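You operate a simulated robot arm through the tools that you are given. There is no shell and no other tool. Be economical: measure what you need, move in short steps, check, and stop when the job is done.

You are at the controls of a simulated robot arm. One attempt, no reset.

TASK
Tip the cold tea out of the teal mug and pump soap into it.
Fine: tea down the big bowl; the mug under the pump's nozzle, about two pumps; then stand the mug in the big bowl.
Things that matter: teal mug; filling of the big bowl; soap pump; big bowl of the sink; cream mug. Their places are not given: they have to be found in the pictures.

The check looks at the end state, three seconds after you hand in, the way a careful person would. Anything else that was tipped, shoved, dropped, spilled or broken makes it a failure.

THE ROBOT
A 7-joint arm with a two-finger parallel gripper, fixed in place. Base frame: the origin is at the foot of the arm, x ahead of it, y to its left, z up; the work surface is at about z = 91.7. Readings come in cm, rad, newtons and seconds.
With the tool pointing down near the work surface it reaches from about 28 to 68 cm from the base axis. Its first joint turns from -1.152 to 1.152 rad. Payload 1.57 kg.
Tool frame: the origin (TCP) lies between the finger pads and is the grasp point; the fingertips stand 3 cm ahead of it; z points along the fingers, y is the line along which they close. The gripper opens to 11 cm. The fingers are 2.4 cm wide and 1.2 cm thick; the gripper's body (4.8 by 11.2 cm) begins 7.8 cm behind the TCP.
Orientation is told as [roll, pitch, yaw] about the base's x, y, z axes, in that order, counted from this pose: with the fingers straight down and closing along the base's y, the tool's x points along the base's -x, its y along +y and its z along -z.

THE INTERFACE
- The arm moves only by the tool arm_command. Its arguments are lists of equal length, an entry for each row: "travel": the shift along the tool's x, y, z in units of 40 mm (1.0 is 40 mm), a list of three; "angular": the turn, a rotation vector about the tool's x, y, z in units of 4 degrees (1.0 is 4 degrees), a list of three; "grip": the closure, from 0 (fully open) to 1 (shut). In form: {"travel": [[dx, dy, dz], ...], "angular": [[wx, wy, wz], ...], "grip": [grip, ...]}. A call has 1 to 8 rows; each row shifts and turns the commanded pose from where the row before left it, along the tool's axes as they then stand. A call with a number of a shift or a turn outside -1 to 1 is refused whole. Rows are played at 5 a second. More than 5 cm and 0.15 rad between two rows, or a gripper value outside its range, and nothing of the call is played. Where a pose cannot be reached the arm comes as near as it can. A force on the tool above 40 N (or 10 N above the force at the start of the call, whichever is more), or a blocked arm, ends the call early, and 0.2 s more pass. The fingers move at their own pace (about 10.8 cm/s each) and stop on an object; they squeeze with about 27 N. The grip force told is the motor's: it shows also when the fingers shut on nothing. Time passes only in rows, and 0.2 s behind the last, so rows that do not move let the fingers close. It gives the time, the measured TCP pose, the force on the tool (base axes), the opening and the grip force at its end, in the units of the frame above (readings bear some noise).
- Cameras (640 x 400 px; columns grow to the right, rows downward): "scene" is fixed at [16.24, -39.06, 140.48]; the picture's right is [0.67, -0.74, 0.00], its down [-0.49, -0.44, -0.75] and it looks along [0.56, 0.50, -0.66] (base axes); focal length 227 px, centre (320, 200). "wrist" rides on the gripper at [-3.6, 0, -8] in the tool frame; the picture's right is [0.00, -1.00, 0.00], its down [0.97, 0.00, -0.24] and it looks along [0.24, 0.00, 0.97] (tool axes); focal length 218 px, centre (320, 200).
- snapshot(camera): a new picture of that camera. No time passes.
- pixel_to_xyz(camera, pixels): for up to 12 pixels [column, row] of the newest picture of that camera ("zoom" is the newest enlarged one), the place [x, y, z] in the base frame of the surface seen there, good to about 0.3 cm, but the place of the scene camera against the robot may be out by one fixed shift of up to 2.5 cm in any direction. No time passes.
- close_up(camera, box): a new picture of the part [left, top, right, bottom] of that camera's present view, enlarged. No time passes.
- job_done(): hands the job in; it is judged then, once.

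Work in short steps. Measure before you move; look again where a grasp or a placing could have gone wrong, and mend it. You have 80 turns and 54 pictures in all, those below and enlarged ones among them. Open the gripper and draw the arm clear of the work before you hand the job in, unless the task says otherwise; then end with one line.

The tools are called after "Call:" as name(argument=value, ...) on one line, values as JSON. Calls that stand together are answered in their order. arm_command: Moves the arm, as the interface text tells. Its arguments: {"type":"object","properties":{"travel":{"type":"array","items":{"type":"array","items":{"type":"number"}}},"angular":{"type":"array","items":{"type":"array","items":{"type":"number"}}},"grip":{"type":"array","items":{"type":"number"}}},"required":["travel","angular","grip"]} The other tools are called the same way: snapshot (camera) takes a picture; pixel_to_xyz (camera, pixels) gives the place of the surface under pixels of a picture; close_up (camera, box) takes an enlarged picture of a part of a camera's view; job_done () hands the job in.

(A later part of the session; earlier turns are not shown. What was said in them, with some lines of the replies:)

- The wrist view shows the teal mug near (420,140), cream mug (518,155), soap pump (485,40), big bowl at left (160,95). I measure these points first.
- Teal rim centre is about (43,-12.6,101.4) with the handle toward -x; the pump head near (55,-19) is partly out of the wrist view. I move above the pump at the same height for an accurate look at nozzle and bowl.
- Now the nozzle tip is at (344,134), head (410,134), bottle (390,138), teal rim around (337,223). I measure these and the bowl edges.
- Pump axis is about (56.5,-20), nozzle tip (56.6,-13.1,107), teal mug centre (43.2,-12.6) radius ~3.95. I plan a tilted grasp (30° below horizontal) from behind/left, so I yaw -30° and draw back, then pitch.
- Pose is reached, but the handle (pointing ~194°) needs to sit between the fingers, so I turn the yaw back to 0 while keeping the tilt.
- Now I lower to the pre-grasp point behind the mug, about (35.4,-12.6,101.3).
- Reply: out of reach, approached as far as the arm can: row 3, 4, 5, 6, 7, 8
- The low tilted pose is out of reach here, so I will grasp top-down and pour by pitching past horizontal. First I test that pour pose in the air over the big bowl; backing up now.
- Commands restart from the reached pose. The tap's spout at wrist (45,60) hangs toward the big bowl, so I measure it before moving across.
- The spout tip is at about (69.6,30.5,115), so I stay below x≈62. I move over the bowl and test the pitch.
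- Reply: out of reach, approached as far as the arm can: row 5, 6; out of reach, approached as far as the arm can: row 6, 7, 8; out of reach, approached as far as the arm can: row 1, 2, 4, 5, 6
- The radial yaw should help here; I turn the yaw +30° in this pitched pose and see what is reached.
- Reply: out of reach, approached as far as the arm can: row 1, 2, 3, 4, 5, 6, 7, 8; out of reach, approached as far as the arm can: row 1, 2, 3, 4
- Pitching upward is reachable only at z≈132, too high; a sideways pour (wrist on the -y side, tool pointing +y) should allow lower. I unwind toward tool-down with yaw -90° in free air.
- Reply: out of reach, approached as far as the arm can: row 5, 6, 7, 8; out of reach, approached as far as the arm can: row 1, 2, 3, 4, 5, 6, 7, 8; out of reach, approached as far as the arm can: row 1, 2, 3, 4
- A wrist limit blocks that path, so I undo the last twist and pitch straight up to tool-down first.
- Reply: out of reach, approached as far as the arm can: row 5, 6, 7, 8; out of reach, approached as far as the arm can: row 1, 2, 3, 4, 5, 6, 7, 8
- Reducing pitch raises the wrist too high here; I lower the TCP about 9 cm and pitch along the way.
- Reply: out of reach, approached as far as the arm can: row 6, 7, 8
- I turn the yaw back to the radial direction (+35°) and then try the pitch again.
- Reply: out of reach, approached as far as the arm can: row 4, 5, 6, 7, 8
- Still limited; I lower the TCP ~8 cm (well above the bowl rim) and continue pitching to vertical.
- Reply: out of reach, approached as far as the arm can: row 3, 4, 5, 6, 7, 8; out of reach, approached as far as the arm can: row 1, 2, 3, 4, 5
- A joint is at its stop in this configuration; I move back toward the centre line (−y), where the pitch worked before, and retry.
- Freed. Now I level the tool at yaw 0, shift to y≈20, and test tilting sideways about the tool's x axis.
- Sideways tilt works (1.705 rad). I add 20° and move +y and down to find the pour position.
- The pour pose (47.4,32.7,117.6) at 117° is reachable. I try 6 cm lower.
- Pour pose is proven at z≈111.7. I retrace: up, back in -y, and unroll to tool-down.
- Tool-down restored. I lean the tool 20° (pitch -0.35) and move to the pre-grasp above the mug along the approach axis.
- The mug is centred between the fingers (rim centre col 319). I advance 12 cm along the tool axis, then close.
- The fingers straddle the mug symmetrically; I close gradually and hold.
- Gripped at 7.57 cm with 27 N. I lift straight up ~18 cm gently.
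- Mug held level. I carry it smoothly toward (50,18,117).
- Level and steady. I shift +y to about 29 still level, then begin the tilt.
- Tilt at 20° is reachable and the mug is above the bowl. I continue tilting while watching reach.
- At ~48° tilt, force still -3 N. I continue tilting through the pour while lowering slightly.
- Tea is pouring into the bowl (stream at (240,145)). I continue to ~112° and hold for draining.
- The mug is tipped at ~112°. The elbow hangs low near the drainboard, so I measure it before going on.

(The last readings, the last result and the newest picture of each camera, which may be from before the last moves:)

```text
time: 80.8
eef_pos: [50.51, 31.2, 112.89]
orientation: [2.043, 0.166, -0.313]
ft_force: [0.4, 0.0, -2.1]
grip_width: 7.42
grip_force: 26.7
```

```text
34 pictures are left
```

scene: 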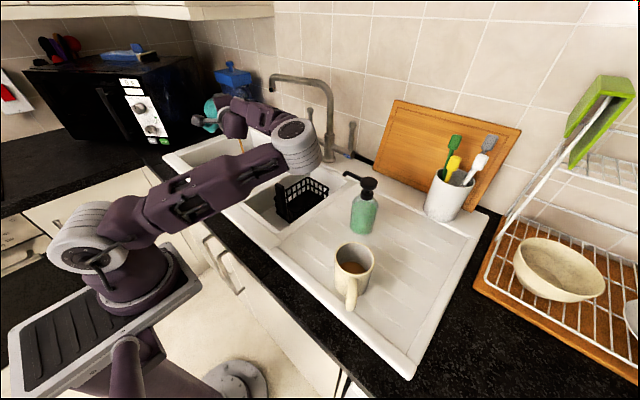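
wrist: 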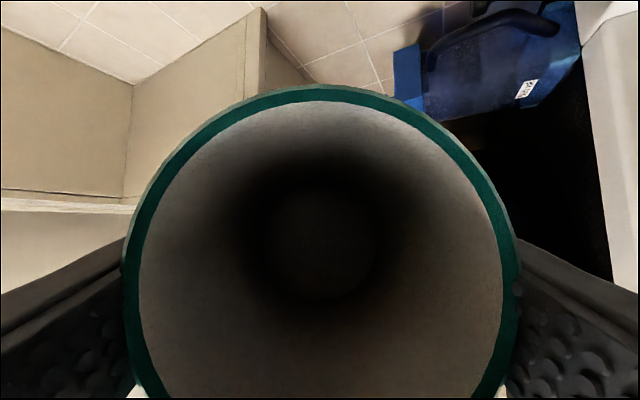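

The mug is empty. I reverse the tilt back to upright over the bowl.

Call:
arm_command(travel=[[0, 0, 0], [0, 0, 0], [0, 0, 0], [0, 0, 0], [0, 0, 0], [0, 0, 0], [0, 0, 0], [0, 0, 0]], angular=[[0.94, 0, -0.342], [0.94, 0, -0.342], [0.94, 0, -0.342], [0.94, 0, -0.342], [0.94, 0, -0.342], [0.94, 0, -0.342], [0.94, 0, -0.342], [0.94, 0, -0.342]], grip=[1, 1, 1, 1, 1, 1, 1, 1])

Call:
arm_command(travel=[[0, 0.12, -0.01], [0, 0.12, -0.02], [-0.01, 0.12, -0.03], [-0.01, 0.12, -0.04], [-0.02, 0.11, -0.05], [-0.02, 0.11, -0.06], [-0.02, 0.1, -0.07], [-0.02, 0.1, -0.08]], angular=[[0.94, 0, -0.342], [0.94, 0, -0.342], [0.94, 0, -0.342], [0.94, 0, -0.342], [0.94, 0, -0.342], [0.94, 0, -0.342], [0.94, 0, -0.342], [0.94, 0, -0.342]], grip=[1, 1, 1, 1, 1, 1, 1, 1])

Call:
arm_command(travel=[[0, 0, 0], [0, 0, 0], [0, -0.1, -0.1], [0, -0.1, -0.05], [0, -0.1, -0.05], [0, -0.1, -0.05], [0, -0.1, -0.05], [0, 0, 0]], angular=[[0.94, 0, -0.342], [0.94, 0, -0.342], [0.94, 0, -0.342], [0.94, 0, -0.342], [0.94, 0, -0.342], [0.94, 0, -0.342], [0.94, 0, -0.342], [0.94, 0, -0.342]], grip=[1, 1, 1, 1, 1, 1, 1, 1])

Call:
arm_command(travel=[[0, 0, 0], [0, 0, 0], [0, 0, 0], [0, 0, 0], [0, 0, 0], [0, 0, 0]], angular=[[0.94, 0, -0.342], [0.94, 0, -0.342], [0.94, 0, -0.342], [0.94, 0, -0.342], [0.94, 0, -0.342], [0.6, 0, -0.22]], grip=[1, 1, 1, 1, 1, 1])

```text
time: 82.6
eef_pos: [50.56, 31.3, 112.79]
orientation: [1.511, -0.02, -0.353]
ft_force: [0.9, 0.5, -2.8]
grip_width: 7.43
grip_force: 27.1
```

```text
time: 84.4
eef_pos: [50.43, 31.01, 116.79]
orientation: [0.981, -0.199, -0.291]
ft_force: [0.7, 0.0, -3.3]
grip_width: 7.4
grip_force: 27.2
```

```text
time: 86.2
eef_pos: [50.04, 28.7, 116.3]
orientation: [0.417, -0.321, -0.141]
ft_force: [0.1, -0.4, -2.2]
grip_width: 7.42
grip_force: 26.9
```

```text
time: 87.6
eef_pos: [50.05, 28.71, 116.42]
orientation: [-0.003, -0.35, -0.002]
ft_force: [0.1, 0.3, -1.8]
grip_width: 7.39
grip_force: 27.1
```

Upright and held. I carry it back to about (54,5) at height, then yaw -90° so the hand will sit on the +y side at the pump.

Call:
arm_command(travel=[[-0.12, -0.75, 0], [-0.12, -0.75, 0], [-0.12, -0.75, 0], [-0.12, -0.75, 0], [-0.12, -0.75, 0], [-0.12, -0.75, 0], [-0.12, -0.75, 0], [-0.12, -0.75, 0]], angular=[[0, 0, 0], [0, 0, 0], [0, 0, 0], [0, 0, 0], [0, 0, 0], [0, 0, 0], [0, 0, 0], [0, 0, 0]], grip=[1, 1, 1, 1, 1, 1, 1, 1])

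Call:
arm_command(travel=[[0, 0, 0], [0, 0, 0], [0, 0, 0], [0, 0, 0], [0, 0, 0], [0, 0, 0], [0, 0, 0], [0, 0, 0]], angular=[[0.342, 0, 0.94], [0.342, 0, 0.94], [0.342, 0, 0.94], [0.342, 0, 0.94], [0.342, 0, 0.94], [0.342, 0, 0.94], [0.342, 0, 0.94], [0.342, 0, 0.94]], grip=[1, 1, 1, 1, 1, 1, 1, 1])

Call:
arm_command(travel=[[0, 0, 0], [0, 0, 0], [0, 0, 0], [0, 0, 0], [0, 0, 0], [0, 0, 0], [0, 0, 0], [0, 0, 0]], angular=[[0.342, 0, 0.94], [0.342, 0, 0.94], [0.342, 0, 0.94], [0.342, 0, 0.94], [0.342, 0, 0.94], [0.342, 0, 0.94], [0.342, 0, 0.94], [0.342, 0, 0.94]], grip=[1, 1, 1, 1, 1, 1, 1, 1])

```text
time: 89.4
eef_pos: [53.57, 4.66, 117.67]
orientation: [-0.001, -0.349, -0.004]
ft_force: [-0.4, -0.1, -2.8]
grip_width: 7.36
grip_force: 27.1
```

```text
time: 91.2
eef_pos: [53.53, 4.71, 117.68]
orientation: [-0.001, -0.349, -0.563]
ft_force: [-0.3, 0.2, -1.7]
grip_width: 7.39
grip_force: 27.4
```

```text
time: 93.0
eef_pos: [53.54, 4.63, 117.77]
orientation: [0.0, -0.35, -1.123]
ft_force: [-0.6, 0.1, -2.0]
grip_width: 7.39
grip_force: 27.3
```

Yaw reaches -64°; I continue to -90° and check the mug's seat in the grip, as the width has crept from 7.57 to 7.39.

Call:
arm_command(travel=[[0, 0, 0], [0, 0, 0], [0, 0, 0], [0, 0, 0], [0, 0, 0], [0, 0, 0], [0, 0, 0]], angular=[[0.342, 0, 0.94], [0.342, 0, 0.94], [0.342, 0, 0.94], [0.342, 0, 0.94], [0.342, 0, 0.94], [0.342, 0, 0.94], [0.137, 0, 0.376]], grip=[1, 1, 1, 1, 1, 1, 1])

Call:
snapshot(camera="wrist")

Call:
snapshot(camera="scene")

```text
time: 94.6
eef_pos: [53.6, 4.76, 117.73]
orientation: [-0.001, -0.35, -1.568]
ft_force: [-0.5, -1.2, -3.5]
grip_width: 7.42
grip_force: 27.2
```

```text
33 pictures are left
```

wrist: 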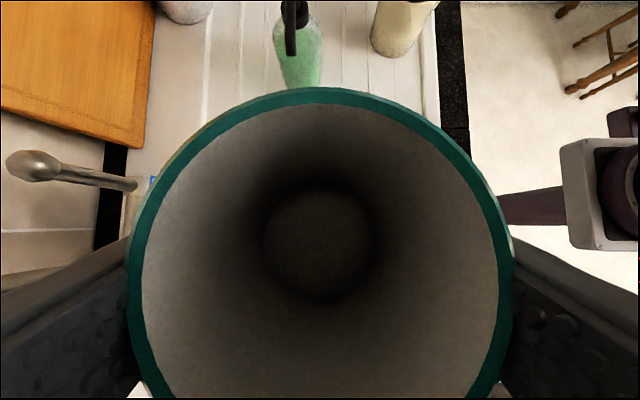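

```text
32 pictures are left
```

scene: 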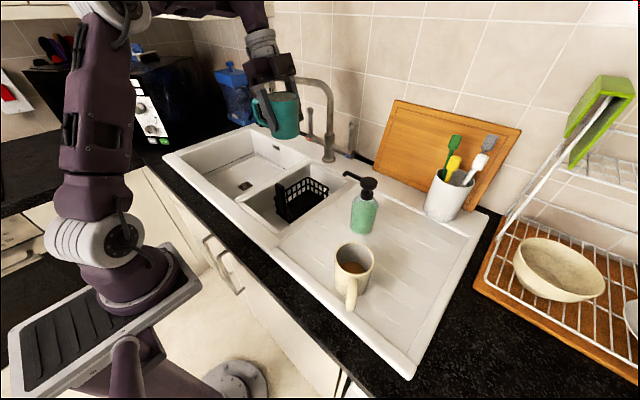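

The mug slipped about 0.25 cm toward the fingertips, still firm. I move to (56.5,-6.5) at height, short of the nozzle, then descend partway.

Call:
arm_command(travel=[[-0.658, 0.18, 0.24], [-0.658, 0.18, 0.24], [-0.658, 0.18, 0.24], [-0.658, 0.18, 0.24], [0.26, 0, 0.713], [0.26, 0, 0.713], [0.26, 0, 0.713], [0, 0, 0]], angular=[[0, 0, 0], [0, 0, 0], [0, 0, 0], [0, 0, 0], [0, 0, 0], [0, 0, 0], [0, 0, 0], [0, 0, 0]], grip=[1, 1, 1, 1, 1, 1, 1, 1])

Call:
snapshot(camera="wrist")

Call:
close_up(camera="scene", box=[250, 90, 430, 270])

```text
time: 96.4
eef_pos: [56.42, -6.58, 108.63]
orientation: [0.0, -0.35, -1.568]
ft_force: [0.1, 1.1, -2.9]
grip_width: 7.4
grip_force: 27.0
```

```text
31 pictures are left
```

wrist: 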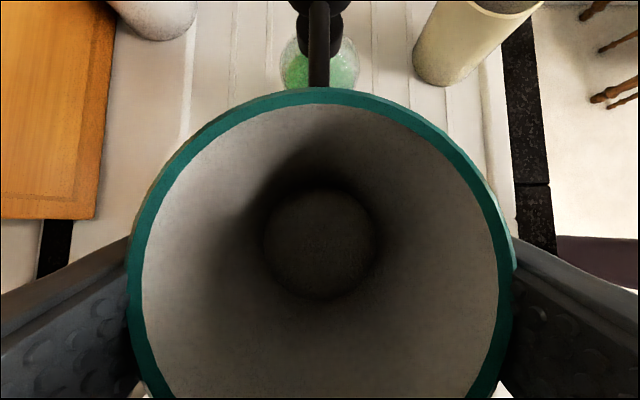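

```text
2.22 times, centred on (340, 180) of scene
```

zoom: 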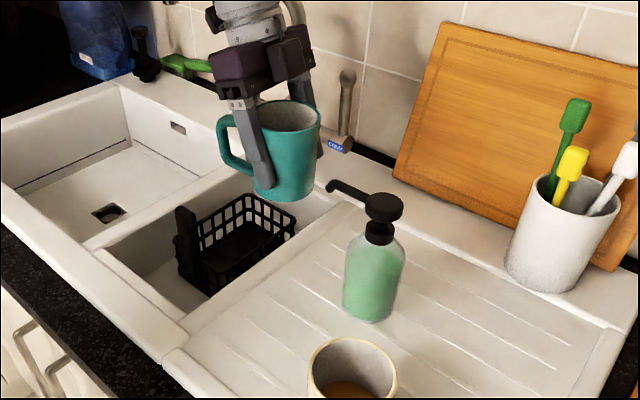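

Nozzle is aligned in x with the mug (col 318). I check the basket's top height before descending next to it.

Call:
pixel_to_xyz(camera="zoom", pixels=[[292, 222], [250, 198], [185, 215], [235, 275], [330, 186], [385, 205], [320, 205]])

```text
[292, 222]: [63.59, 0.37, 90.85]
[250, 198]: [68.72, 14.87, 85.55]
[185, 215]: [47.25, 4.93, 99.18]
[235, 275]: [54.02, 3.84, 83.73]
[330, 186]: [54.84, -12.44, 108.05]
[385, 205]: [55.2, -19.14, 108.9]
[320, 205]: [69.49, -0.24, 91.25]
```

Basket rim is only ~z 91, so no conflict. I descend to z≈99.5 and then slide -y under the nozzle in small rows.

Call:
arm_command(travel=[[0.26, 0, 0.713], [0.26, 0, 0.713], [0.26, 0, 0.713], [-0.14, 0, 0.05], [-0.28, 0, 0.103], [-0.28, 0, 0.103], [-0.28, 0, 0.103], [-0.13, 0.02, 0.05]], angular=[[0, 0, 0], [0, 0, 0], [0, 0, 0], [0, 0, 0], [0, 0, 0], [0, 0, 0], [0, 0, 0], [0, 0, 0]], grip=[1, 1, 1, 1, 1, 1, 1, 1])

Call:
snapshot(camera="wrist")

Call:
close_up(camera="scene", box=[270, 120, 430, 270])

```text
time: 98.2
eef_pos: [56.43, -11.23, 99.62]
orientation: [0.0, -0.35, -1.568]
ft_force: [-0.1, 0.2, -2.4]
grip_width: 7.39
grip_force: 27.2
```

```text
29 pictures are left
```

wrist: 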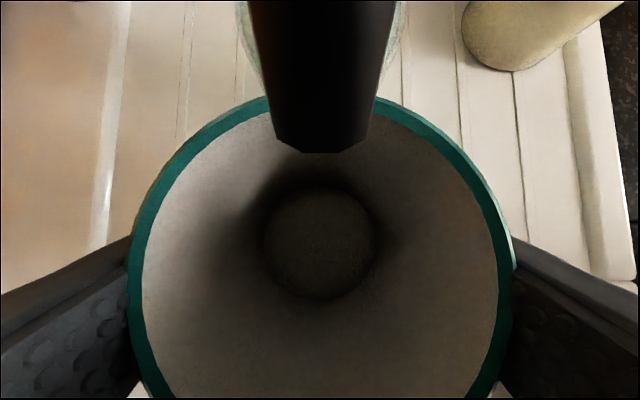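

```text
2.67 times, centred on (350, 195) of scene
```

zoom: 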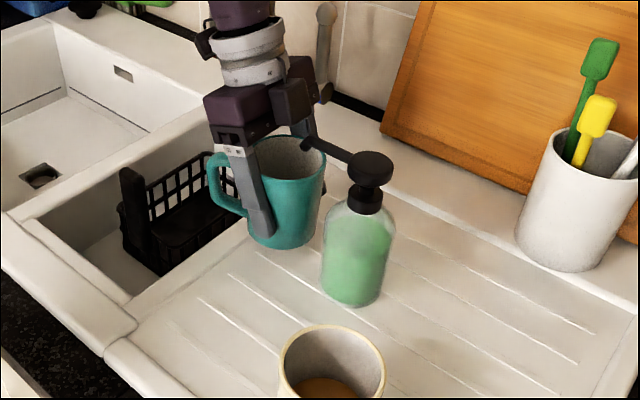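

The nozzle tip (320,150) is inside the rim. I lower ~2.3 cm and check the contact force.

Call:
arm_command(travel=[[0.064, 0, 0.176], [0.064, 0, 0.176], [0.05, 0, 0.14], [0.02, 0, 0.05], [0, 0, 0]], angular=[[0, 0, 0], [0, 0, 0], [0, 0, 0], [0, 0, 0], [0, 0, 0]], grip=[1, 1, 1, 1, 1])

```text
time: 99.4
eef_pos: [56.6, -11.24, 97.27]
orientation: [0.0, -0.351, -1.568]
ft_force: [0.4, 0.5, -0.6]
grip_width: 7.41
grip_force: 26.6
```

Call:
arm_command(travel=[[0.012, 0, 0.035], [0.012, 0, 0.035], [0, 0, 0]], angular=[[0, 0, 0], [0, 0, 0], [0, 0, 0]], grip=[1, 1, 1])

Call:
close_up(camera="scene", box=[290, 150, 390, 250])

```text
time: 100.2
eef_pos: [56.6, -11.3, 96.98]
orientation: [0.003, -0.35, -1.57]
ft_force: [2.3, -4.7, 18.7]
grip_width: 7.42
grip_force: 27.0
```

```text
4.00 times, centred on (340, 200) of scene
```

zoom: 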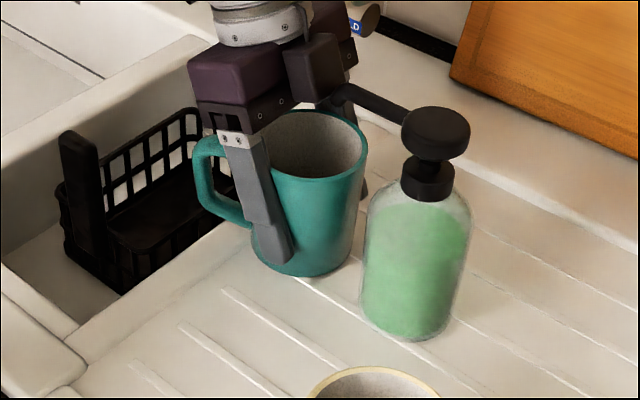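

Mug stands on the board (18.7 N contact). I ease up slightly, open, and withdraw along the tool axis.

Call:
arm_command(travel=[[-0.008, 0, -0.024], [0, 0, 0], [0, 0, 0], [0, 0, 0]], angular=[[0, 0, 0], [0, 0, 0], [0, 0, 0], [0, 0, 0]], grip=[1, 0.3, 0.1, 0.0])

Call:
arm_command(travel=[[0, 0, -0.4], [0, 0, -0.7], [0, 0, -0.8], [0, 0, -0.8], [0, 0, -0.8]], angular=[[0, 0, 0], [0, 0, 0], [0, 0, 0], [0, 0, 0], [0, 0, 0]], grip=[0, 0, 0, 0, 0])

Call:
snapshot(camera="wrist")

Call:
close_up(camera="scene", box=[260, 120, 420, 280])

```text
time: 101.2
eef_pos: [56.5, -11.21, 96.96]
orientation: [0.001, -0.349, -1.568]
ft_force: [0.0, 0.5, -0.1]
grip_width: 11.01
grip_force: 0.0
```

```text
time: 102.4
eef_pos: [56.49, -6.43, 110.23]
orientation: [-0.001, -0.352, -1.567]
ft_force: [0.6, 0.1, 0.3]
grip_width: 11.0
grip_force: 0.0
```

```text
26 pictures are left
```

wrist: 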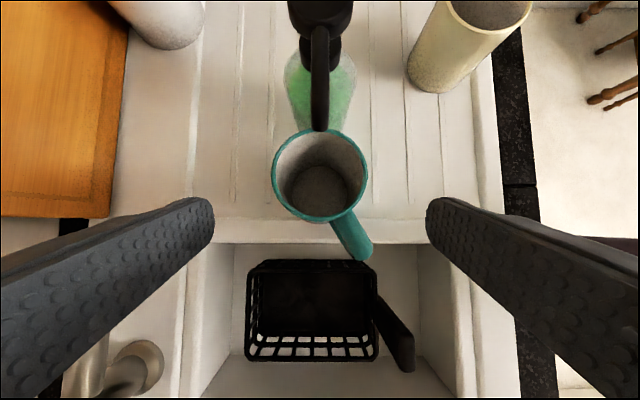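

```text
2.50 times, centred on (340, 200) of scene
```

zoom: 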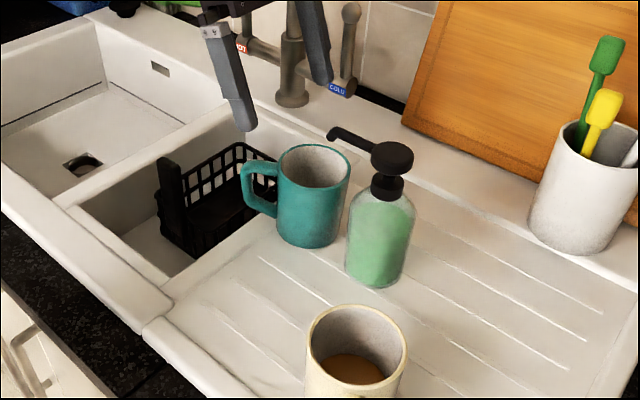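

The mug stands upright with the nozzle tip well inside the rim. I go up, straighten the tool, and move near the pump head to look at it before pressing.

Call:
arm_command(travel=[[-0.285, 0, -0.783], [-0.285, 0, -0.783], [-0.285, 0, -0.783], [0, 0, 0], [0, 0, 0], [0, 0, 0], [0, 0, 0], [0, 0, 0]], angular=[[0, 0, 0], [0, 0, 0], [0, 0, 0], [0, 1, 0], [0, 1, 0], [0, 1, 0], [0, 1, 0], [0, 1, 0]], grip=[0, 0, 0, 0, 0, 0, 0, 0])

Call:
arm_command(travel=[[-0.66, 0, 0], [-0.66, 0, 0], [-0.66, 0, 0], [-0.66, 0, 0], [0, 0, 0], [0, 0, 0]], angular=[[0, 0, 0], [0, 0, 0], [0, 0, 0], [0, 0, 0], [0, 0, 0], [0, 0, 0]], grip=[0, 0.5, 1, 1, 1, 1])

Call:
snapshot(camera="wrist")

```text
time: 104.2
eef_pos: [56.51, -6.43, 120.21]
orientation: [-0.002, -0.002, -1.567]
ft_force: [0.1, -0.1, 0.0]
grip_width: 11.0
grip_force: 0.1
```

```text
time: 105.6
eef_pos: [56.54, -16.96, 120.09]
orientation: [-0.002, -0.001, -1.567]
ft_force: [-0.2, -0.3, -0.7]
grip_width: 0.01
grip_force: 21.0
```

```text
24 pictures are left
```

wrist: 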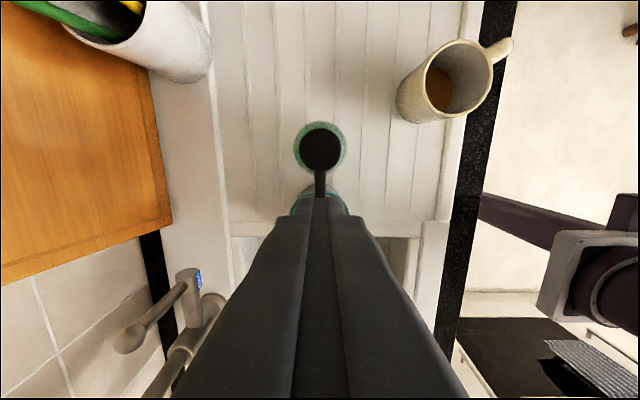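

Head centre is at (320,149), i.e. about (56.5,-20.2). I query its height.

Call:
pixel_to_xyz(camera="wrist", pixels=[[320, 149], [310, 145], [330, 145], [320, 135], [320, 160], [320, 180]])

```text
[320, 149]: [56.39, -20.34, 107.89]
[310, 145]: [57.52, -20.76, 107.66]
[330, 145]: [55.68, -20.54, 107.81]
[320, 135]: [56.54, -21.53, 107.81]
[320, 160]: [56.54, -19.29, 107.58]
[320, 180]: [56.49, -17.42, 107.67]
```

Head top is z≈107.8, so contact comes at TCP z≈110.8. I centre over it and descend to just above.

Call:
arm_command(travel=[[-0.41, 0, 0], [-0.41, 0, 0], [0, 0, 0.7], [0, 0, 0.7], [0, 0, 0.7], [0, 0, 0]], angular=[[0, 0, 0], [0, 0, 0], [0, 0, 0], [0, 0, 0], [0, 0, 0], [0, 0, 0]], grip=[1, 1, 1, 1, 1, 1])

Call:
close_up(camera="scene", box=[300, 130, 420, 250])

```text
time: 107.0
eef_pos: [56.35, -18.99, 111.45]
orientation: [0.0, 0.0, -1.566]
ft_force: [-0.6, -0.1, 0.4]
grip_width: 0.01
grip_force: 21.1
out of reach, approached as far as the arm can: row 2
```

```text
3.33 times, centred on (360, 190) of scene
```

zoom: 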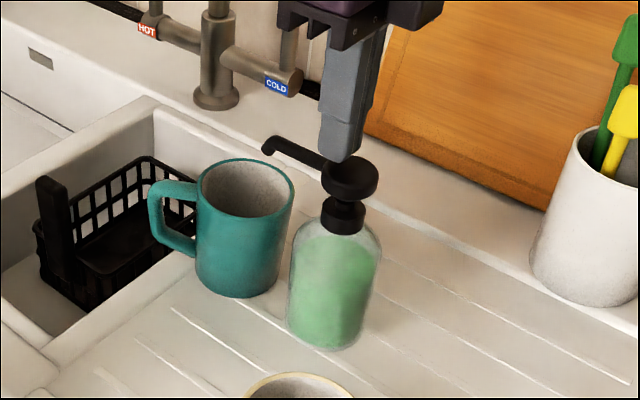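

Yaw limit stopped it at y=-19.0. I raise slightly, turn the yaw back 30°, and shift onto the head centre.

Call:
arm_command(travel=[[0, 0, -0.2], [0, 0, 0], [0, 0, 0], [0, 0, 0], [0, 0, 0], [0, 0, 0], [0, 0, 0], [0, 0, 0]], angular=[[0, 0, 0], [0, 0, -1], [0, 0, -1], [0, 0, -1], [0, 0, -1], [0, 0, -1], [0, 0, -1], [0, 0, -1]], grip=[1, 1, 1, 1, 1, 1, 1, 1])

Call:
arm_command(travel=[[-0.28, -0.11, 0], [0, 0, 0.2], [0, 0, 0]], angular=[[0, 0, 0], [0, 0, 0], [0, 0, 0]], grip=[1, 1, 1])

Call:
snapshot(camera="wrist")

```text
time: 108.8
eef_pos: [56.4, -19.08, 112.37]
orientation: [-0.001, 0.0, -1.079]
ft_force: [-0.2, -0.6, -0.4]
grip_width: 0.0
grip_force: 21.1
```

```text
time: 109.6
eef_pos: [56.63, -20.16, 111.55]
orientation: [-0.001, -0.001, -1.078]
ft_force: [0.8, -0.5, 0.1]
grip_width: 0.01
grip_force: 21.4
```

```text
22 pictures are left
```

wrist: 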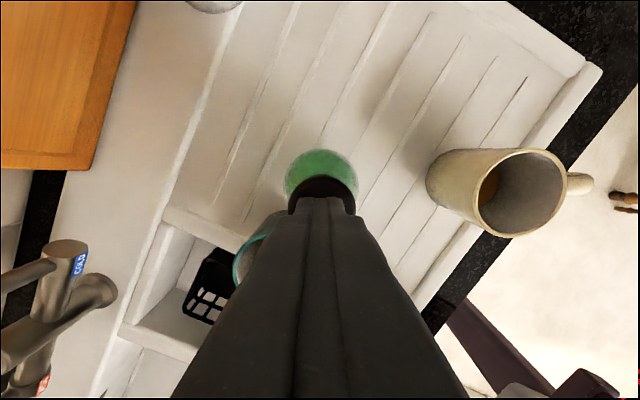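

Centred on the head. I press down in small steps and read the force.

Call:
arm_command(travel=[[0, 0, 0.15], [0, 0, 0.1], [0, 0, 0.1]], angular=[[0, 0, 0], [0, 0, 0], [0, 0, 0]], grip=[1, 1, 1])

```text
time: 110.4
eef_pos: [56.57, -20.19, 110.1]
orientation: [0.0, -0.002, -1.078]
ft_force: [0.6, 0.0, 2.4]
grip_width: 0.03
grip_force: 21.5
```

Call:
arm_command(travel=[[0, 0, 0.1], [0, 0, 0.1], [0, 0, 0.1], [0, 0, 0]], angular=[[0, 0, 0], [0, 0, 0], [0, 0, 0], [0, 0, 0]], grip=[1, 1, 1, 1])

Call:
close_up(camera="scene", box=[300, 130, 420, 250])

```text
time: 111.5
eef_pos: [56.61, -20.2, 109.48]
orientation: [0.008, -0.011, -1.079]
ft_force: [-5.0, 2.5, 23.5]
grip_width: 0.01
grip_force: 21.3
stopped in row 4: the force on the tool passed its limit (the readings are from after the stop); the commanded pose is now the measured one
```

```text
3.33 times, centred on (360, 190) of scene
```

zoom: 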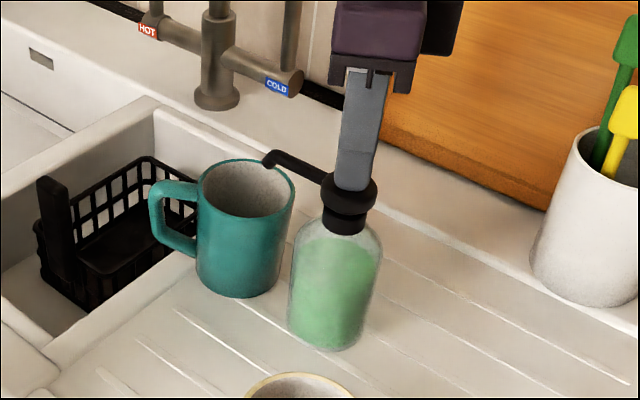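

One full stroke (bottomed at z 109.5). I release up 2 cm, pause, and look into the mug.

Call:
arm_command(travel=[[0, 0, -0.25], [0, 0, -0.25], [0, 0, 0], [0, 0, 0]], angular=[[0, 0, 0], [0, 0, 0], [0, 0, 0], [0, 0, 0]], grip=[1, 1, 1, 1])

Call:
close_up(camera="scene", box=[300, 150, 400, 230])

```text
time: 112.5
eef_pos: [56.65, -20.15, 111.1]
orientation: [0.001, -0.007, -1.078]
ft_force: [-0.1, -0.2, 1.2]
grip_width: 0.0
grip_force: 21.2
```

```text
5.00 times, centred on (350, 190) of scene
```

zoom: 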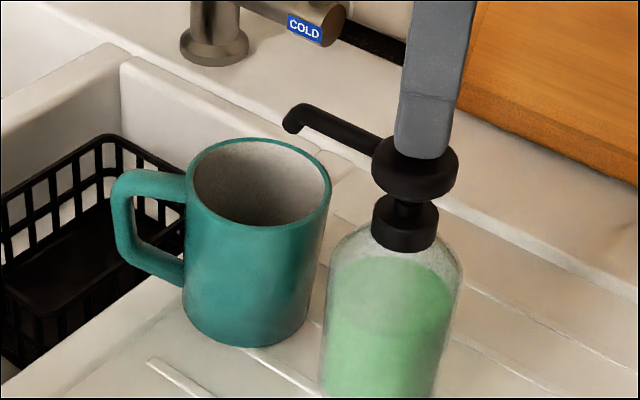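

The head has come back up. I rise another 0.8 cm for full return, then press a second time.

Call:
arm_command(travel=[[0, 0, -0.2], [0, 0, 0], [0, 0, 0.25], [0, 0, 0.15], [0, 0, 0.1], [0, 0, 0.08], [0, 0, 0.05], [0, 0, 0]], angular=[[0, 0, 0], [0, 0, 0], [0, 0, 0], [0, 0, 0], [0, 0, 0], [0, 0, 0], [0, 0, 0], [0, 0, 0]], grip=[1, 1, 1, 1, 1, 1, 1, 1])

Call:
close_up(camera="scene", box=[300, 150, 400, 230])

```text
time: 114.3
eef_pos: [56.64, -20.29, 109.51]
orientation: [0.004, -0.008, -1.079]
ft_force: [-0.7, -0.2, 11.9]
grip_width: 0.0
grip_force: 21.4
```

```text
5.00 times, centred on (350, 190) of scene
```

zoom: 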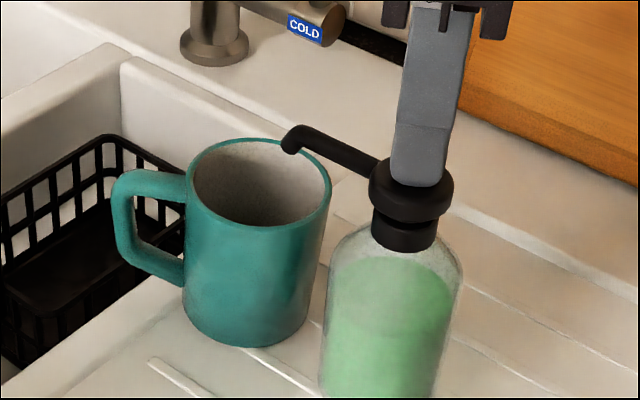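

Second stroke bottomed too. I rise clear and move over the mug to look inside.

Call:
arm_command(travel=[[0, 0, -0.5], [0, 0, -0.8], [0, 0, -0.8], [0, 0, -0.8], [0.6, 0.3, 0], [0.6, 0.3, 0], [0, 0, 0]], angular=[[0, 0, 0], [0, 0, 0], [0, 0, 0], [0, 0, 0], [0, 0, 0], [0, 0, 0], [0, 0, 0]], grip=[1, 1, 1, 1, 1, 0, 0])

Call:
snapshot(camera="wrist")

```text
time: 115.9
eef_pos: [55.48, -13.97, 120.57]
orientation: [0.001, -0.005, -1.079]
ft_force: [-0.2, 0.1, 0.5]
grip_width: 10.99
grip_force: 0.3
out of reach, approached as far as the arm can: row 4
```

```text
18 pictures are left
```

wrist: 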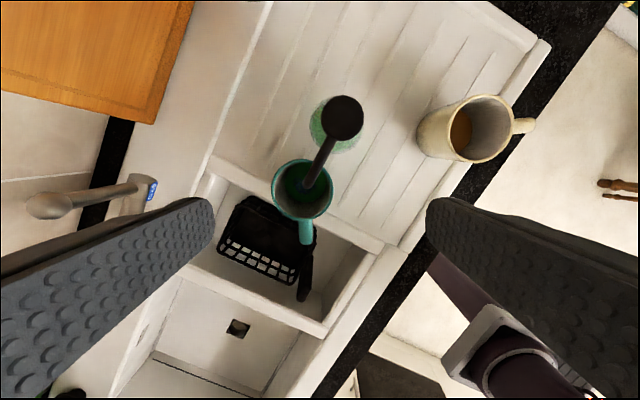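

Green soap is in the mug. To regrasp I move back to the +y side, yaw to -75° (handle ~105–115°), lean 20°, and stop at the pre-grasp.

Call:
arm_command(travel=[[0.815, 0.44, 0], [0.815, 0.44, 0], [0, 0, 0], [0, 0, 0], [0, 0, 0], [0, 0, 0]], angular=[[0, 0, 0], [0, 0, 0], [0, 0, 0.825], [0, 0, 0.825], [0, 0, 0.825], [0, 0, 0.825]], grip=[0, 0, 0, 0, 0, 0])

Call:
arm_command(travel=[[0, 0, 0], [0, 0, 0], [0, 0, 0], [0, 0, 0], [0, 0, 0]], angular=[[0, -1, 0], [0, -1, 0], [0, -1, 0], [0, -1, 0], [0, -1, 0]], grip=[0, 0, 0, 0, 0])

Call:
snapshot(camera="wrist")

```text
time: 117.3
eef_pos: [55.53, -6.41, 120.58]
orientation: [0.003, -0.004, -1.311]
ft_force: [0.0, 0.4, -0.1]
grip_width: 11.0
grip_force: 0.1
```

```text
time: 118.5
eef_pos: [55.41, -6.5, 120.57]
orientation: [0.004, -0.356, -1.312]
ft_force: [0.1, 0.1, 0.4]
grip_width: 10.99
grip_force: 0.1
```

```text
17 pictures are left
```

wrist: 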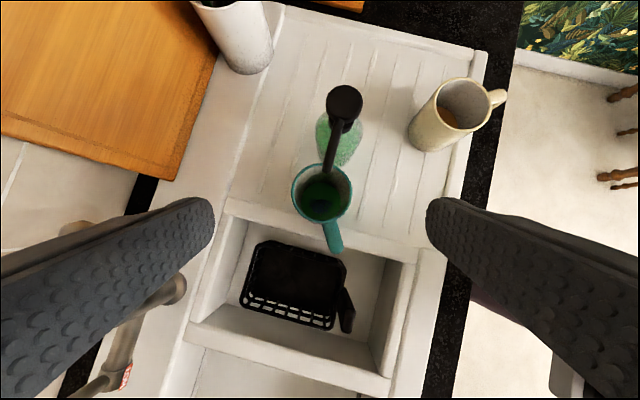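

The mug's centre computes to (56.6,-11.0), handle 15° off the approach line and between the fingers. I descend to the pre-grasp and check.

Call:
arm_command(travel=[[0.22, 0, 0.66], [0.22, 0, 0.66], [0.22, 0, 0.66], [0.22, 0, 0.66], [0, 0, 0]], angular=[[0, 0, 0], [0, 0, 0], [0, 0, 0], [0, 0, 0], [0, 0, 0]], grip=[0, 0, 0, 0, 0])

Call:
snapshot(camera="wrist")

```text
time: 119.7
eef_pos: [55.65, -6.75, 109.48]
orientation: [0.004, -0.352, -1.309]
ft_force: [-0.1, 1.0, -0.6]
grip_width: 10.99
grip_force: 0.0
```

```text
16 pictures are left
```

wrist: 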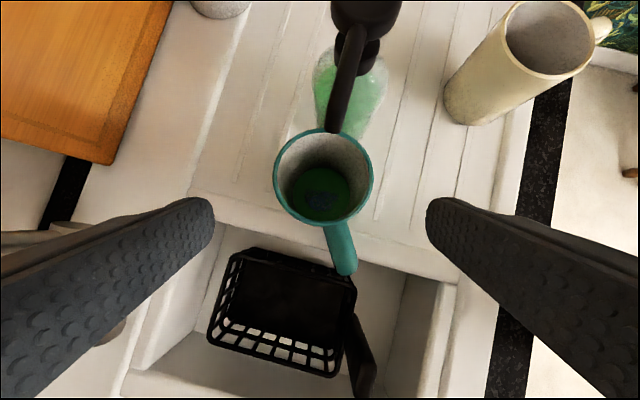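

Aligned (rim centre col 323). I advance 13 cm along the tool axis and close.

Call:
arm_command(travel=[[0, -0.01, 0.75], [0, -0.01, 0.75], [0, -0.01, 0.75], [0, -0.01, 0.65], [0, 0, 0.35], [0, 0, 0]], angular=[[0, 0, 0], [0, 0, 0], [0, 0, 0], [0, 0, 0], [0, 0, 0], [0, 0, 0]], grip=[0, 0, 0, 0, 0, 0])

Call:
snapshot(camera="wrist")

```text
time: 121.1
eef_pos: [56.53, -11.22, 97.32]
orientation: [0.002, -0.35, -1.313]
ft_force: [0.4, -0.3, -0.7]
grip_width: 10.99
grip_force: 0.0
```

```text
15 pictures are left
```

wrist: 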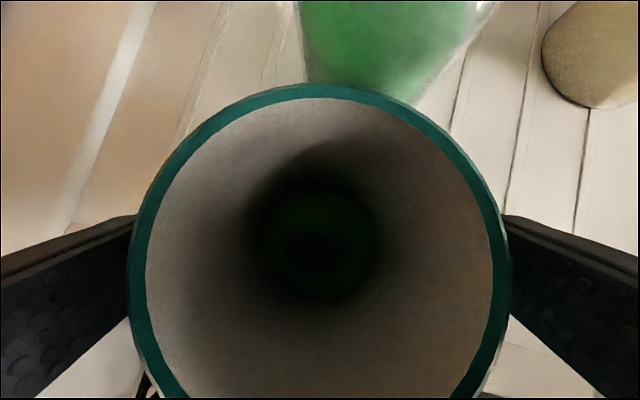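

Centred, no contact force. I close the grip.

Call:
arm_command(travel=[[0, 0, 0], [0, 0, 0], [0, 0, 0], [0, 0, 0], [0, 0, 0]], angular=[[0, 0, 0], [0, 0, 0], [0, 0, 0], [0, 0, 0], [0, 0, 0]], grip=[0.2, 0.35, 1, 1, 1])

Call:
close_up(camera="scene", box=[270, 120, 410, 260])

```text
time: 122.3
eef_pos: [56.59, -11.12, 97.3]
orientation: [0.004, -0.351, -1.311]
ft_force: [0.4, 0.2, -2.1]
grip_width: 7.51
grip_force: 26.8
```

```text
2.86 times, centred on (340, 190) of scene
```

zoom: 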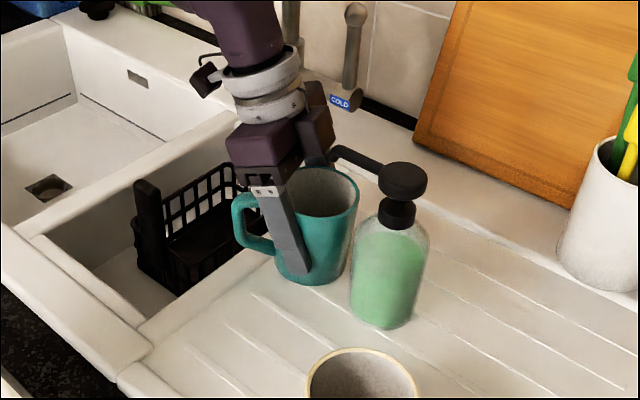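

Gripped at 7.51 cm. I lift 1.5 cm, back out along +y from under the nozzle, then raise.

Call:
arm_command(travel=[[-0.064, 0, -0.176], [-0.064, 0, -0.176], [0.2, 0, -0.07], [0.35, 0, -0.13], [0.35, 0, -0.13], [0.35, 0, -0.13], [0.2, 0, -0.07], [0, 0, 0]], angular=[[0, 0, 0], [0, 0, 0], [0, 0, 0], [0, 0, 0], [0, 0, 0], [0, 0, 0], [0, 0, 0], [0, 0, 0]], grip=[1, 1, 1, 1, 1, 1, 1, 1])

Call:
arm_command(travel=[[-0.13, 0, -0.35], [-0.24, 0, -0.65], [-0.24, 0, -0.65], [-0.24, 0, -0.65], [-0.24, 0, -0.65], [-0.2, 0, -0.5], [0, 0, 0]], angular=[[0, 0, 0], [0, 0, 0], [0, 0, 0], [0, 0, 0], [0, 0, 0], [0, 0, 0], [0, 0, 0]], grip=[1, 1, 1, 1, 1, 1, 1])

Call:
snapshot(camera="scene")

```text
time: 124.1
eef_pos: [55.12, -5.24, 98.8]
orientation: [0.004, -0.352, -1.31]
ft_force: [0.6, 0.0, -3.0]
grip_width: 7.47
grip_force: 27.0
```

```text
time: 125.7
eef_pos: [55.0, -5.3, 113.59]
orientation: [0.003, -0.355, -1.31]
ft_force: [-0.3, -0.3, -2.3]
grip_width: 7.46
grip_force: 27.0
```

```text
13 pictures are left
```

scene: 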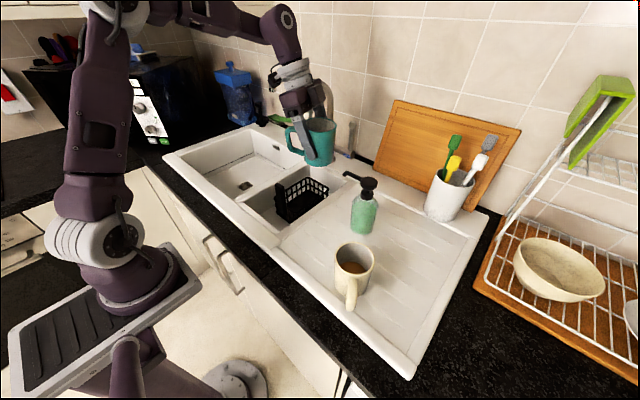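

Pump is undisturbed. I rotate the yaw back to 0 while holding the mug level.

Call:
arm_command(travel=[[0, 0, 0], [0, 0, 0], [0, 0, 0], [0, 0, 0], [0, 0, 0], [0, 0, 0], [0, 0, 0], [0, 0, 0]], angular=[[-0.342, 0, -0.94], [-0.342, 0, -0.94], [-0.342, 0, -0.94], [-0.342, 0, -0.94], [-0.342, 0, -0.94], [-0.342, 0, -0.94], [-0.342, 0, -0.94], [-0.342, 0, -0.94]], grip=[1, 1, 1, 1, 1, 1, 1, 1])

Call:
arm_command(travel=[[0, 0, 0], [0, 0, 0], [0, 0, 0], [0, 0, 0], [0, 0, 0], [0, 0, 0], [0, 0, 0], [0, 0, 0]], angular=[[-0.342, 0, -0.94], [-0.342, 0, -0.94], [-0.342, 0, -0.94], [-0.342, 0, -0.94], [-0.342, 0, -0.94], [-0.342, 0, -0.94], [-0.342, 0, -0.94], [-0.342, 0, -0.94]], grip=[1, 1, 1, 1, 1, 1, 1, 1])

Call:
arm_command(travel=[[0, 0, 0], [0, 0, 0], [0, 0, 0], [0, 0.3, 0], [0, 0.5, 0], [0, 0.6, 0], [0, 0.6, 0], [0, 0.6, 0]], angular=[[-0.342, 0, -0.94], [-0.342, 0, -0.94], [-0.26, 0, -0.71], [0, 0, 0], [0, 0, 0], [0, 0, 0], [0, 0, 0], [0, 0, 0]], grip=[1, 1, 1, 1, 1, 1, 1, 1])

```text
time: 127.5
eef_pos: [55.0, -5.35, 113.48]
orientation: [-0.001, -0.355, -0.749]
ft_force: [-0.4, 0.8, -2.8]
grip_width: 7.47
grip_force: 26.6
```

```text
time: 129.3
eef_pos: [55.0, -5.45, 113.56]
orientation: [-0.002, -0.355, -0.189]
ft_force: [-0.5, 0.6, -2.8]
grip_width: 7.5
grip_force: 27.1
```

```text
time: 131.1
eef_pos: [55.03, 5.08, 113.41]
orientation: [-0.004, -0.352, 0.001]
ft_force: [0.3, 0.3, -2.7]
grip_width: 7.48
grip_force: 26.8
```

Now I carry the mug to above the bowl at about (51,31).

Call:
arm_command(travel=[[0.1, 0.6, -0.035], [0.1, 0.6, -0.035], [0.1, 0.6, -0.035], [0.1, 0.6, -0.035], [0.1, 0.6, -0.035], [0.1, 0.6, -0.035], [0.1, 0.6, -0.035], [0.1, 0.6, -0.035]], angular=[[0, 0, 0], [0, 0, 0], [0, 0, 0], [0, 0, 0], [0, 0, 0], [0, 0, 0], [0, 0, 0], [0, 0, 0]], grip=[1, 1, 1, 1, 1, 1, 1, 1])

Call:
arm_command(travel=[[0.05, 0.6, -0.02], [0.04, 0.6, -0.02], [0.04, 0.4, -0.02], [0, 0, 0]], angular=[[0, 0, 0], [0, 0, 0], [0, 0, 0], [0, 0, 0]], grip=[1, 1, 1, 1])

Call:
snapshot(camera="scene")

```text
time: 132.9
eef_pos: [51.68, 24.39, 113.35]
orientation: [-0.003, -0.354, 0.0]
ft_force: [0.5, -0.3, -2.1]
grip_width: 7.49
grip_force: 27.1
```

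```text
time: 133.9
eef_pos: [50.94, 30.77, 113.22]
orientation: [-0.002, -0.353, 0.002]
ft_force: [0.3, 0.3, -2.9]
grip_width: 7.47
grip_force: 27.0
```

```text
12 pictures are left
```

scene: 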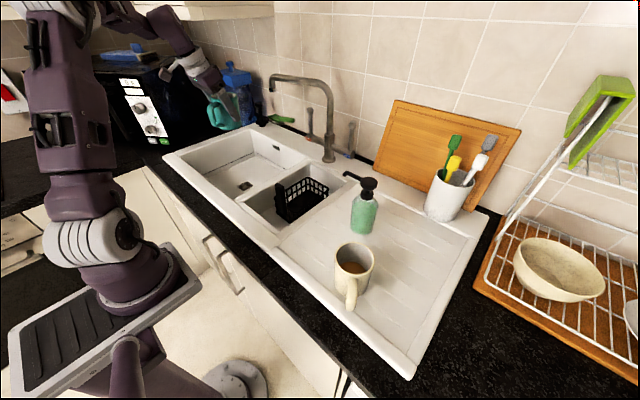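

Above the bowl. I sample the floor height and descend the first 13 cm.

Call:
pixel_to_xyz(camera="scene", pixels=[[250, 176], [260, 180], [255, 186], [265, 172], [246, 186], [240, 196], [272, 165]])

Call:
arm_command(travel=[[0.222, 0, 0.61], [0.222, 0, 0.61], [0.222, 0, 0.61], [0.222, 0, 0.61], [0.222, 0, 0.61], [0, 0, 0]], angular=[[0, 0, 0], [0, 0, 0], [0, 0, 0], [0, 0, 0], [0, 0, 0], [0, 0, 0]], grip=[1, 1, 1, 1, 1, 1])

Call:
snapshot(camera="scene")

```text
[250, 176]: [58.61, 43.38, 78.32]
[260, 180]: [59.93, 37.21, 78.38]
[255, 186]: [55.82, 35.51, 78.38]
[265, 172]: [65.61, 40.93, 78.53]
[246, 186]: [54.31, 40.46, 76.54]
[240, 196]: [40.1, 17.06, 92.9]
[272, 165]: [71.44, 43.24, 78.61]
```

```text
time: 135.3
eef_pos: [51.1, 30.73, 100.43]
orientation: [-0.002, -0.354, 0.001]
ft_force: [0.5, -0.5, -3.6]
grip_width: 7.49
grip_force: 27.3
```

```text
11 pictures are left
```

scene: 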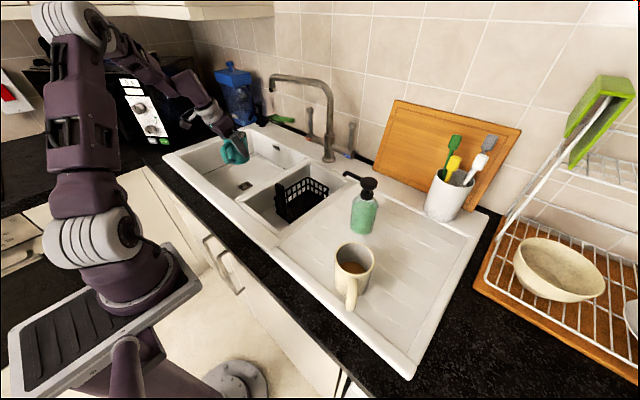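

Floor is flat at about z 77.3 (scene corrected), so contact should come at TCP z≈83. I descend to ~86 in two parts.

Call:
arm_command(travel=[[0.2, 0, 0.55], [0.2, 0, 0.55], [0.2, 0, 0.55], [0.2, 0, 0.55], [0, 0, 0]], angular=[[0, 0, 0], [0, 0, 0], [0, 0, 0], [0, 0, 0], [0, 0, 0]], grip=[1, 1, 1, 1, 1])

Call:
arm_command(travel=[[0.15, 0, 0.4], [0.15, 0, 0.4], [0.06, 0, 0.16], [0, 0, 0]], angular=[[0, 0, 0], [0, 0, 0], [0, 0, 0], [0, 0, 0]], grip=[1, 1, 1, 1])

Call:
close_up(camera="scene", box=[160, 80, 340, 260])

```text
time: 136.5
eef_pos: [51.15, 30.71, 91.06]
orientation: [-0.005, -0.354, 0.001]
ft_force: [0.1, 0.1, -2.5]
grip_width: 7.49
grip_force: 26.8
```

```text
time: 137.5
eef_pos: [51.04, 30.57, 86.89]
orientation: [-0.004, -0.355, 0.001]
ft_force: [-0.5, -0.2, -3.0]
grip_width: 7.47
grip_force: 26.3
```

```text
2.22 times, centred on (250, 170) of scene
```

zoom: 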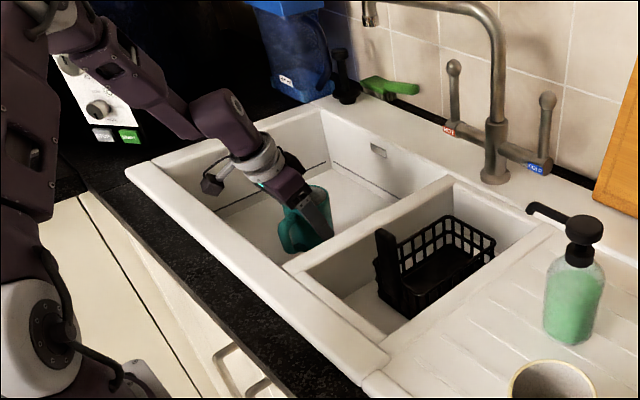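

Clear of the walls. I lower the remaining ~3.5 cm with a gentle finish.

Call:
arm_command(travel=[[0.085, 0, 0.235], [0.085, 0, 0.235], [0.08, 0, 0.22], [0.017, 0, 0.047], [0, 0, 0]], angular=[[0, 0, 0], [0, 0, 0], [0, 0, 0], [0, 0, 0], [0, 0, 0]], grip=[1, 1, 1, 1, 1])

```text
time: 138.7
eef_pos: [51.07, 30.62, 83.71]
orientation: [-0.004, -0.354, 0.003]
ft_force: [0.2, 0.0, -3.1]
grip_width: 7.48
grip_force: 27.0
```

No contact yet at 83.7; I go on in 2 mm steps.

Call:
arm_command(travel=[[0.017, 0, 0.047], [0.017, 0, 0.047], [0.017, 0, 0.047], [0, 0, 0]], angular=[[0, 0, 0], [0, 0, 0], [0, 0, 0], [0, 0, 0]], grip=[1, 1, 1, 1])

```text
time: 139.7
eef_pos: [51.03, 30.62, 83.19]
orientation: [-0.004, -0.354, 0.002]
ft_force: [0.1, 0.8, -2.5]
grip_width: 7.47
grip_force: 27.3
```

Call:
arm_command(travel=[[0.017, 0, 0.047], [0.017, 0, 0.047], [0, 0, 0]], angular=[[0, 0, 0], [0, 0, 0], [0, 0, 0]], grip=[1, 1, 1])

```text
time: 140.5
eef_pos: [51.38, 30.5, 82.79]
orientation: [-0.003, -0.354, 0.0]
ft_force: [-3.6, -1.1, 12.5]
grip_width: 7.43
grip_force: 27.2
```

Contact at 12.5 N on the floor. I open partially (bowl wall is near) and withdraw along the tool axis.

Call:
arm_command(travel=[[0, 0, 0], [0, 0, 0], [0, 0, 0], [0, 0, 0]], angular=[[0, 0, 0], [0, 0, 0], [0, 0, 0], [0, 0, 0]], grip=[0.25, 0.12, 0.1, 0.1])

Call:
arm_command(travel=[[0, 0, -0.3], [0, 0, -0.6], [0, 0, -0.7], [0, 0, -0.7], [0, 0, -0.7], [0, 0, -0.7], [0, 0, 0]], angular=[[0, 0, 0], [0, 0, 0], [0, 0, 0], [0, 0, 0], [0, 0, 0], [0, 0, 0], [0, 0, 0]], grip=[0.1, 0.1, 0.1, 0.1, 0.1, 0.1, 0.1])

Call:
snapshot(camera="wrist")

```text
time: 141.5
eef_pos: [51.15, 30.56, 82.62]
orientation: [-0.003, -0.355, 0.001]
ft_force: [-0.4, -0.1, -0.2]
grip_width: 9.9
grip_force: 0.1
```

```text
time: 143.1
eef_pos: [45.98, 30.62, 96.61]
orientation: [-0.003, -0.355, 0.002]
ft_force: [0.4, -0.2, 0.1]
grip_width: 9.92
grip_force: 0.0
```

```text
9 pictures are left
```

wrist: 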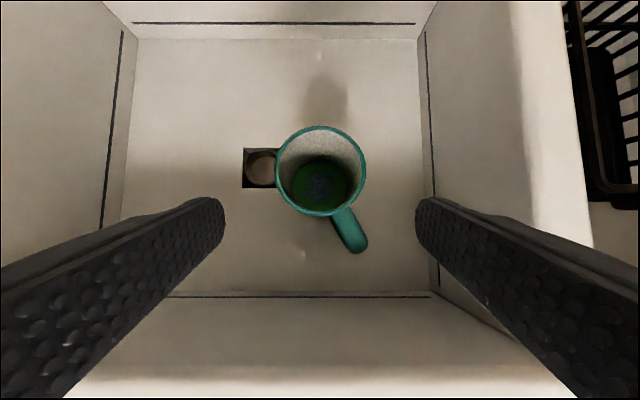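

The mug stands in the bowl with soap inside. I raise the arm and draw it back to the centre, clear of everything.

Call:
arm_command(travel=[[-0.2, 0, -0.6], [-0.25, 0, -0.65], [-0.25, 0, -0.65], [-0.25, 0, -0.65], [-0.25, 0, -0.65], [-0.25, 0, -0.65], [-0.25, 0, -0.65], [0, 0, 0]], angular=[[0, 0, 0], [0, 0, 0], [0, 0, 0], [0, 0, 0], [0, 0, 0], [0, 0, 0], [0, 0, 0], [0, 0, 0]], grip=[0.1, 0.1, 0, 0, 0, 0, 0, 0])

Call:
arm_command(travel=[[0.2, -0.7, 0], [0.2, -0.7, 0], [0.2, -0.7, 0], [0.2, -0.7, 0], [0.2, -0.7, 0], [0.1, -0.7, 0], [0, -0.7, 0], [0, 0, 0]], angular=[[0, 0, 0], [0, 0, 0], [0, 0, 0], [0, 0, 0], [0, 0, 0], [0, 0, 0], [0, 0, 0], [0, 0, 0]], grip=[0, 0, 0, 0, 0, 0, 0, 0])

Call:
snapshot(camera="scene")

Call:
close_up(camera="scene", box=[170, 110, 330, 270])

```text
time: 144.9
eef_pos: [46.15, 30.67, 115.8]
orientation: [-0.003, -0.354, 0.001]
ft_force: [0.7, -0.4, 0.3]
grip_width: 10.99
grip_force: 0.1
```

```text
time: 146.7
eef_pos: [41.99, 11.04, 114.51]
orientation: [-0.004, -0.353, 0.0]
ft_force: [0.5, 1.2, 0.0]
grip_width: 11.0
grip_force: 0.1
```

```text
8 pictures are left
```

scene: 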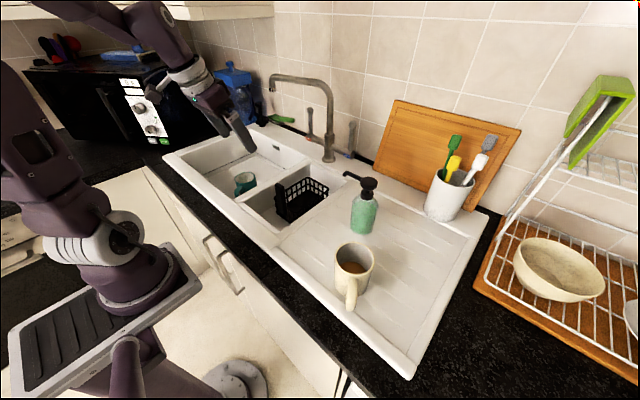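

```text
2.50 times, centred on (250, 190) of scene
```

zoom: 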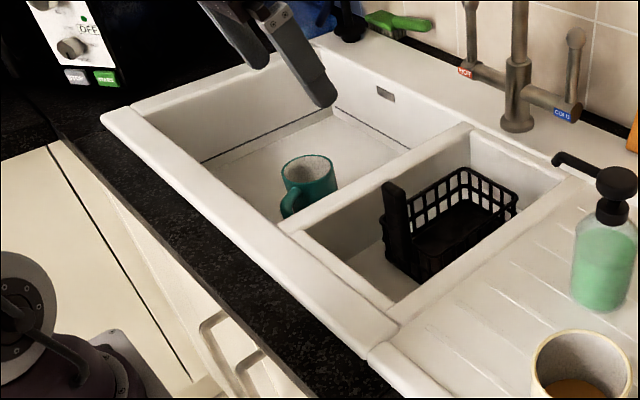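

The teal mug stands upright in the big bowl, the pump, cream mug and the rest are undisturbed, and the arm is clear with the gripper open. I hand in.

Call:
job_done()

```text
The job is handed in.
```

I tipped the tea into the big bowl, gave the teal mug two pumps of soap, and left it standing upright in the big bowl; in the final pictures the pump and cream mug look undisturbed.
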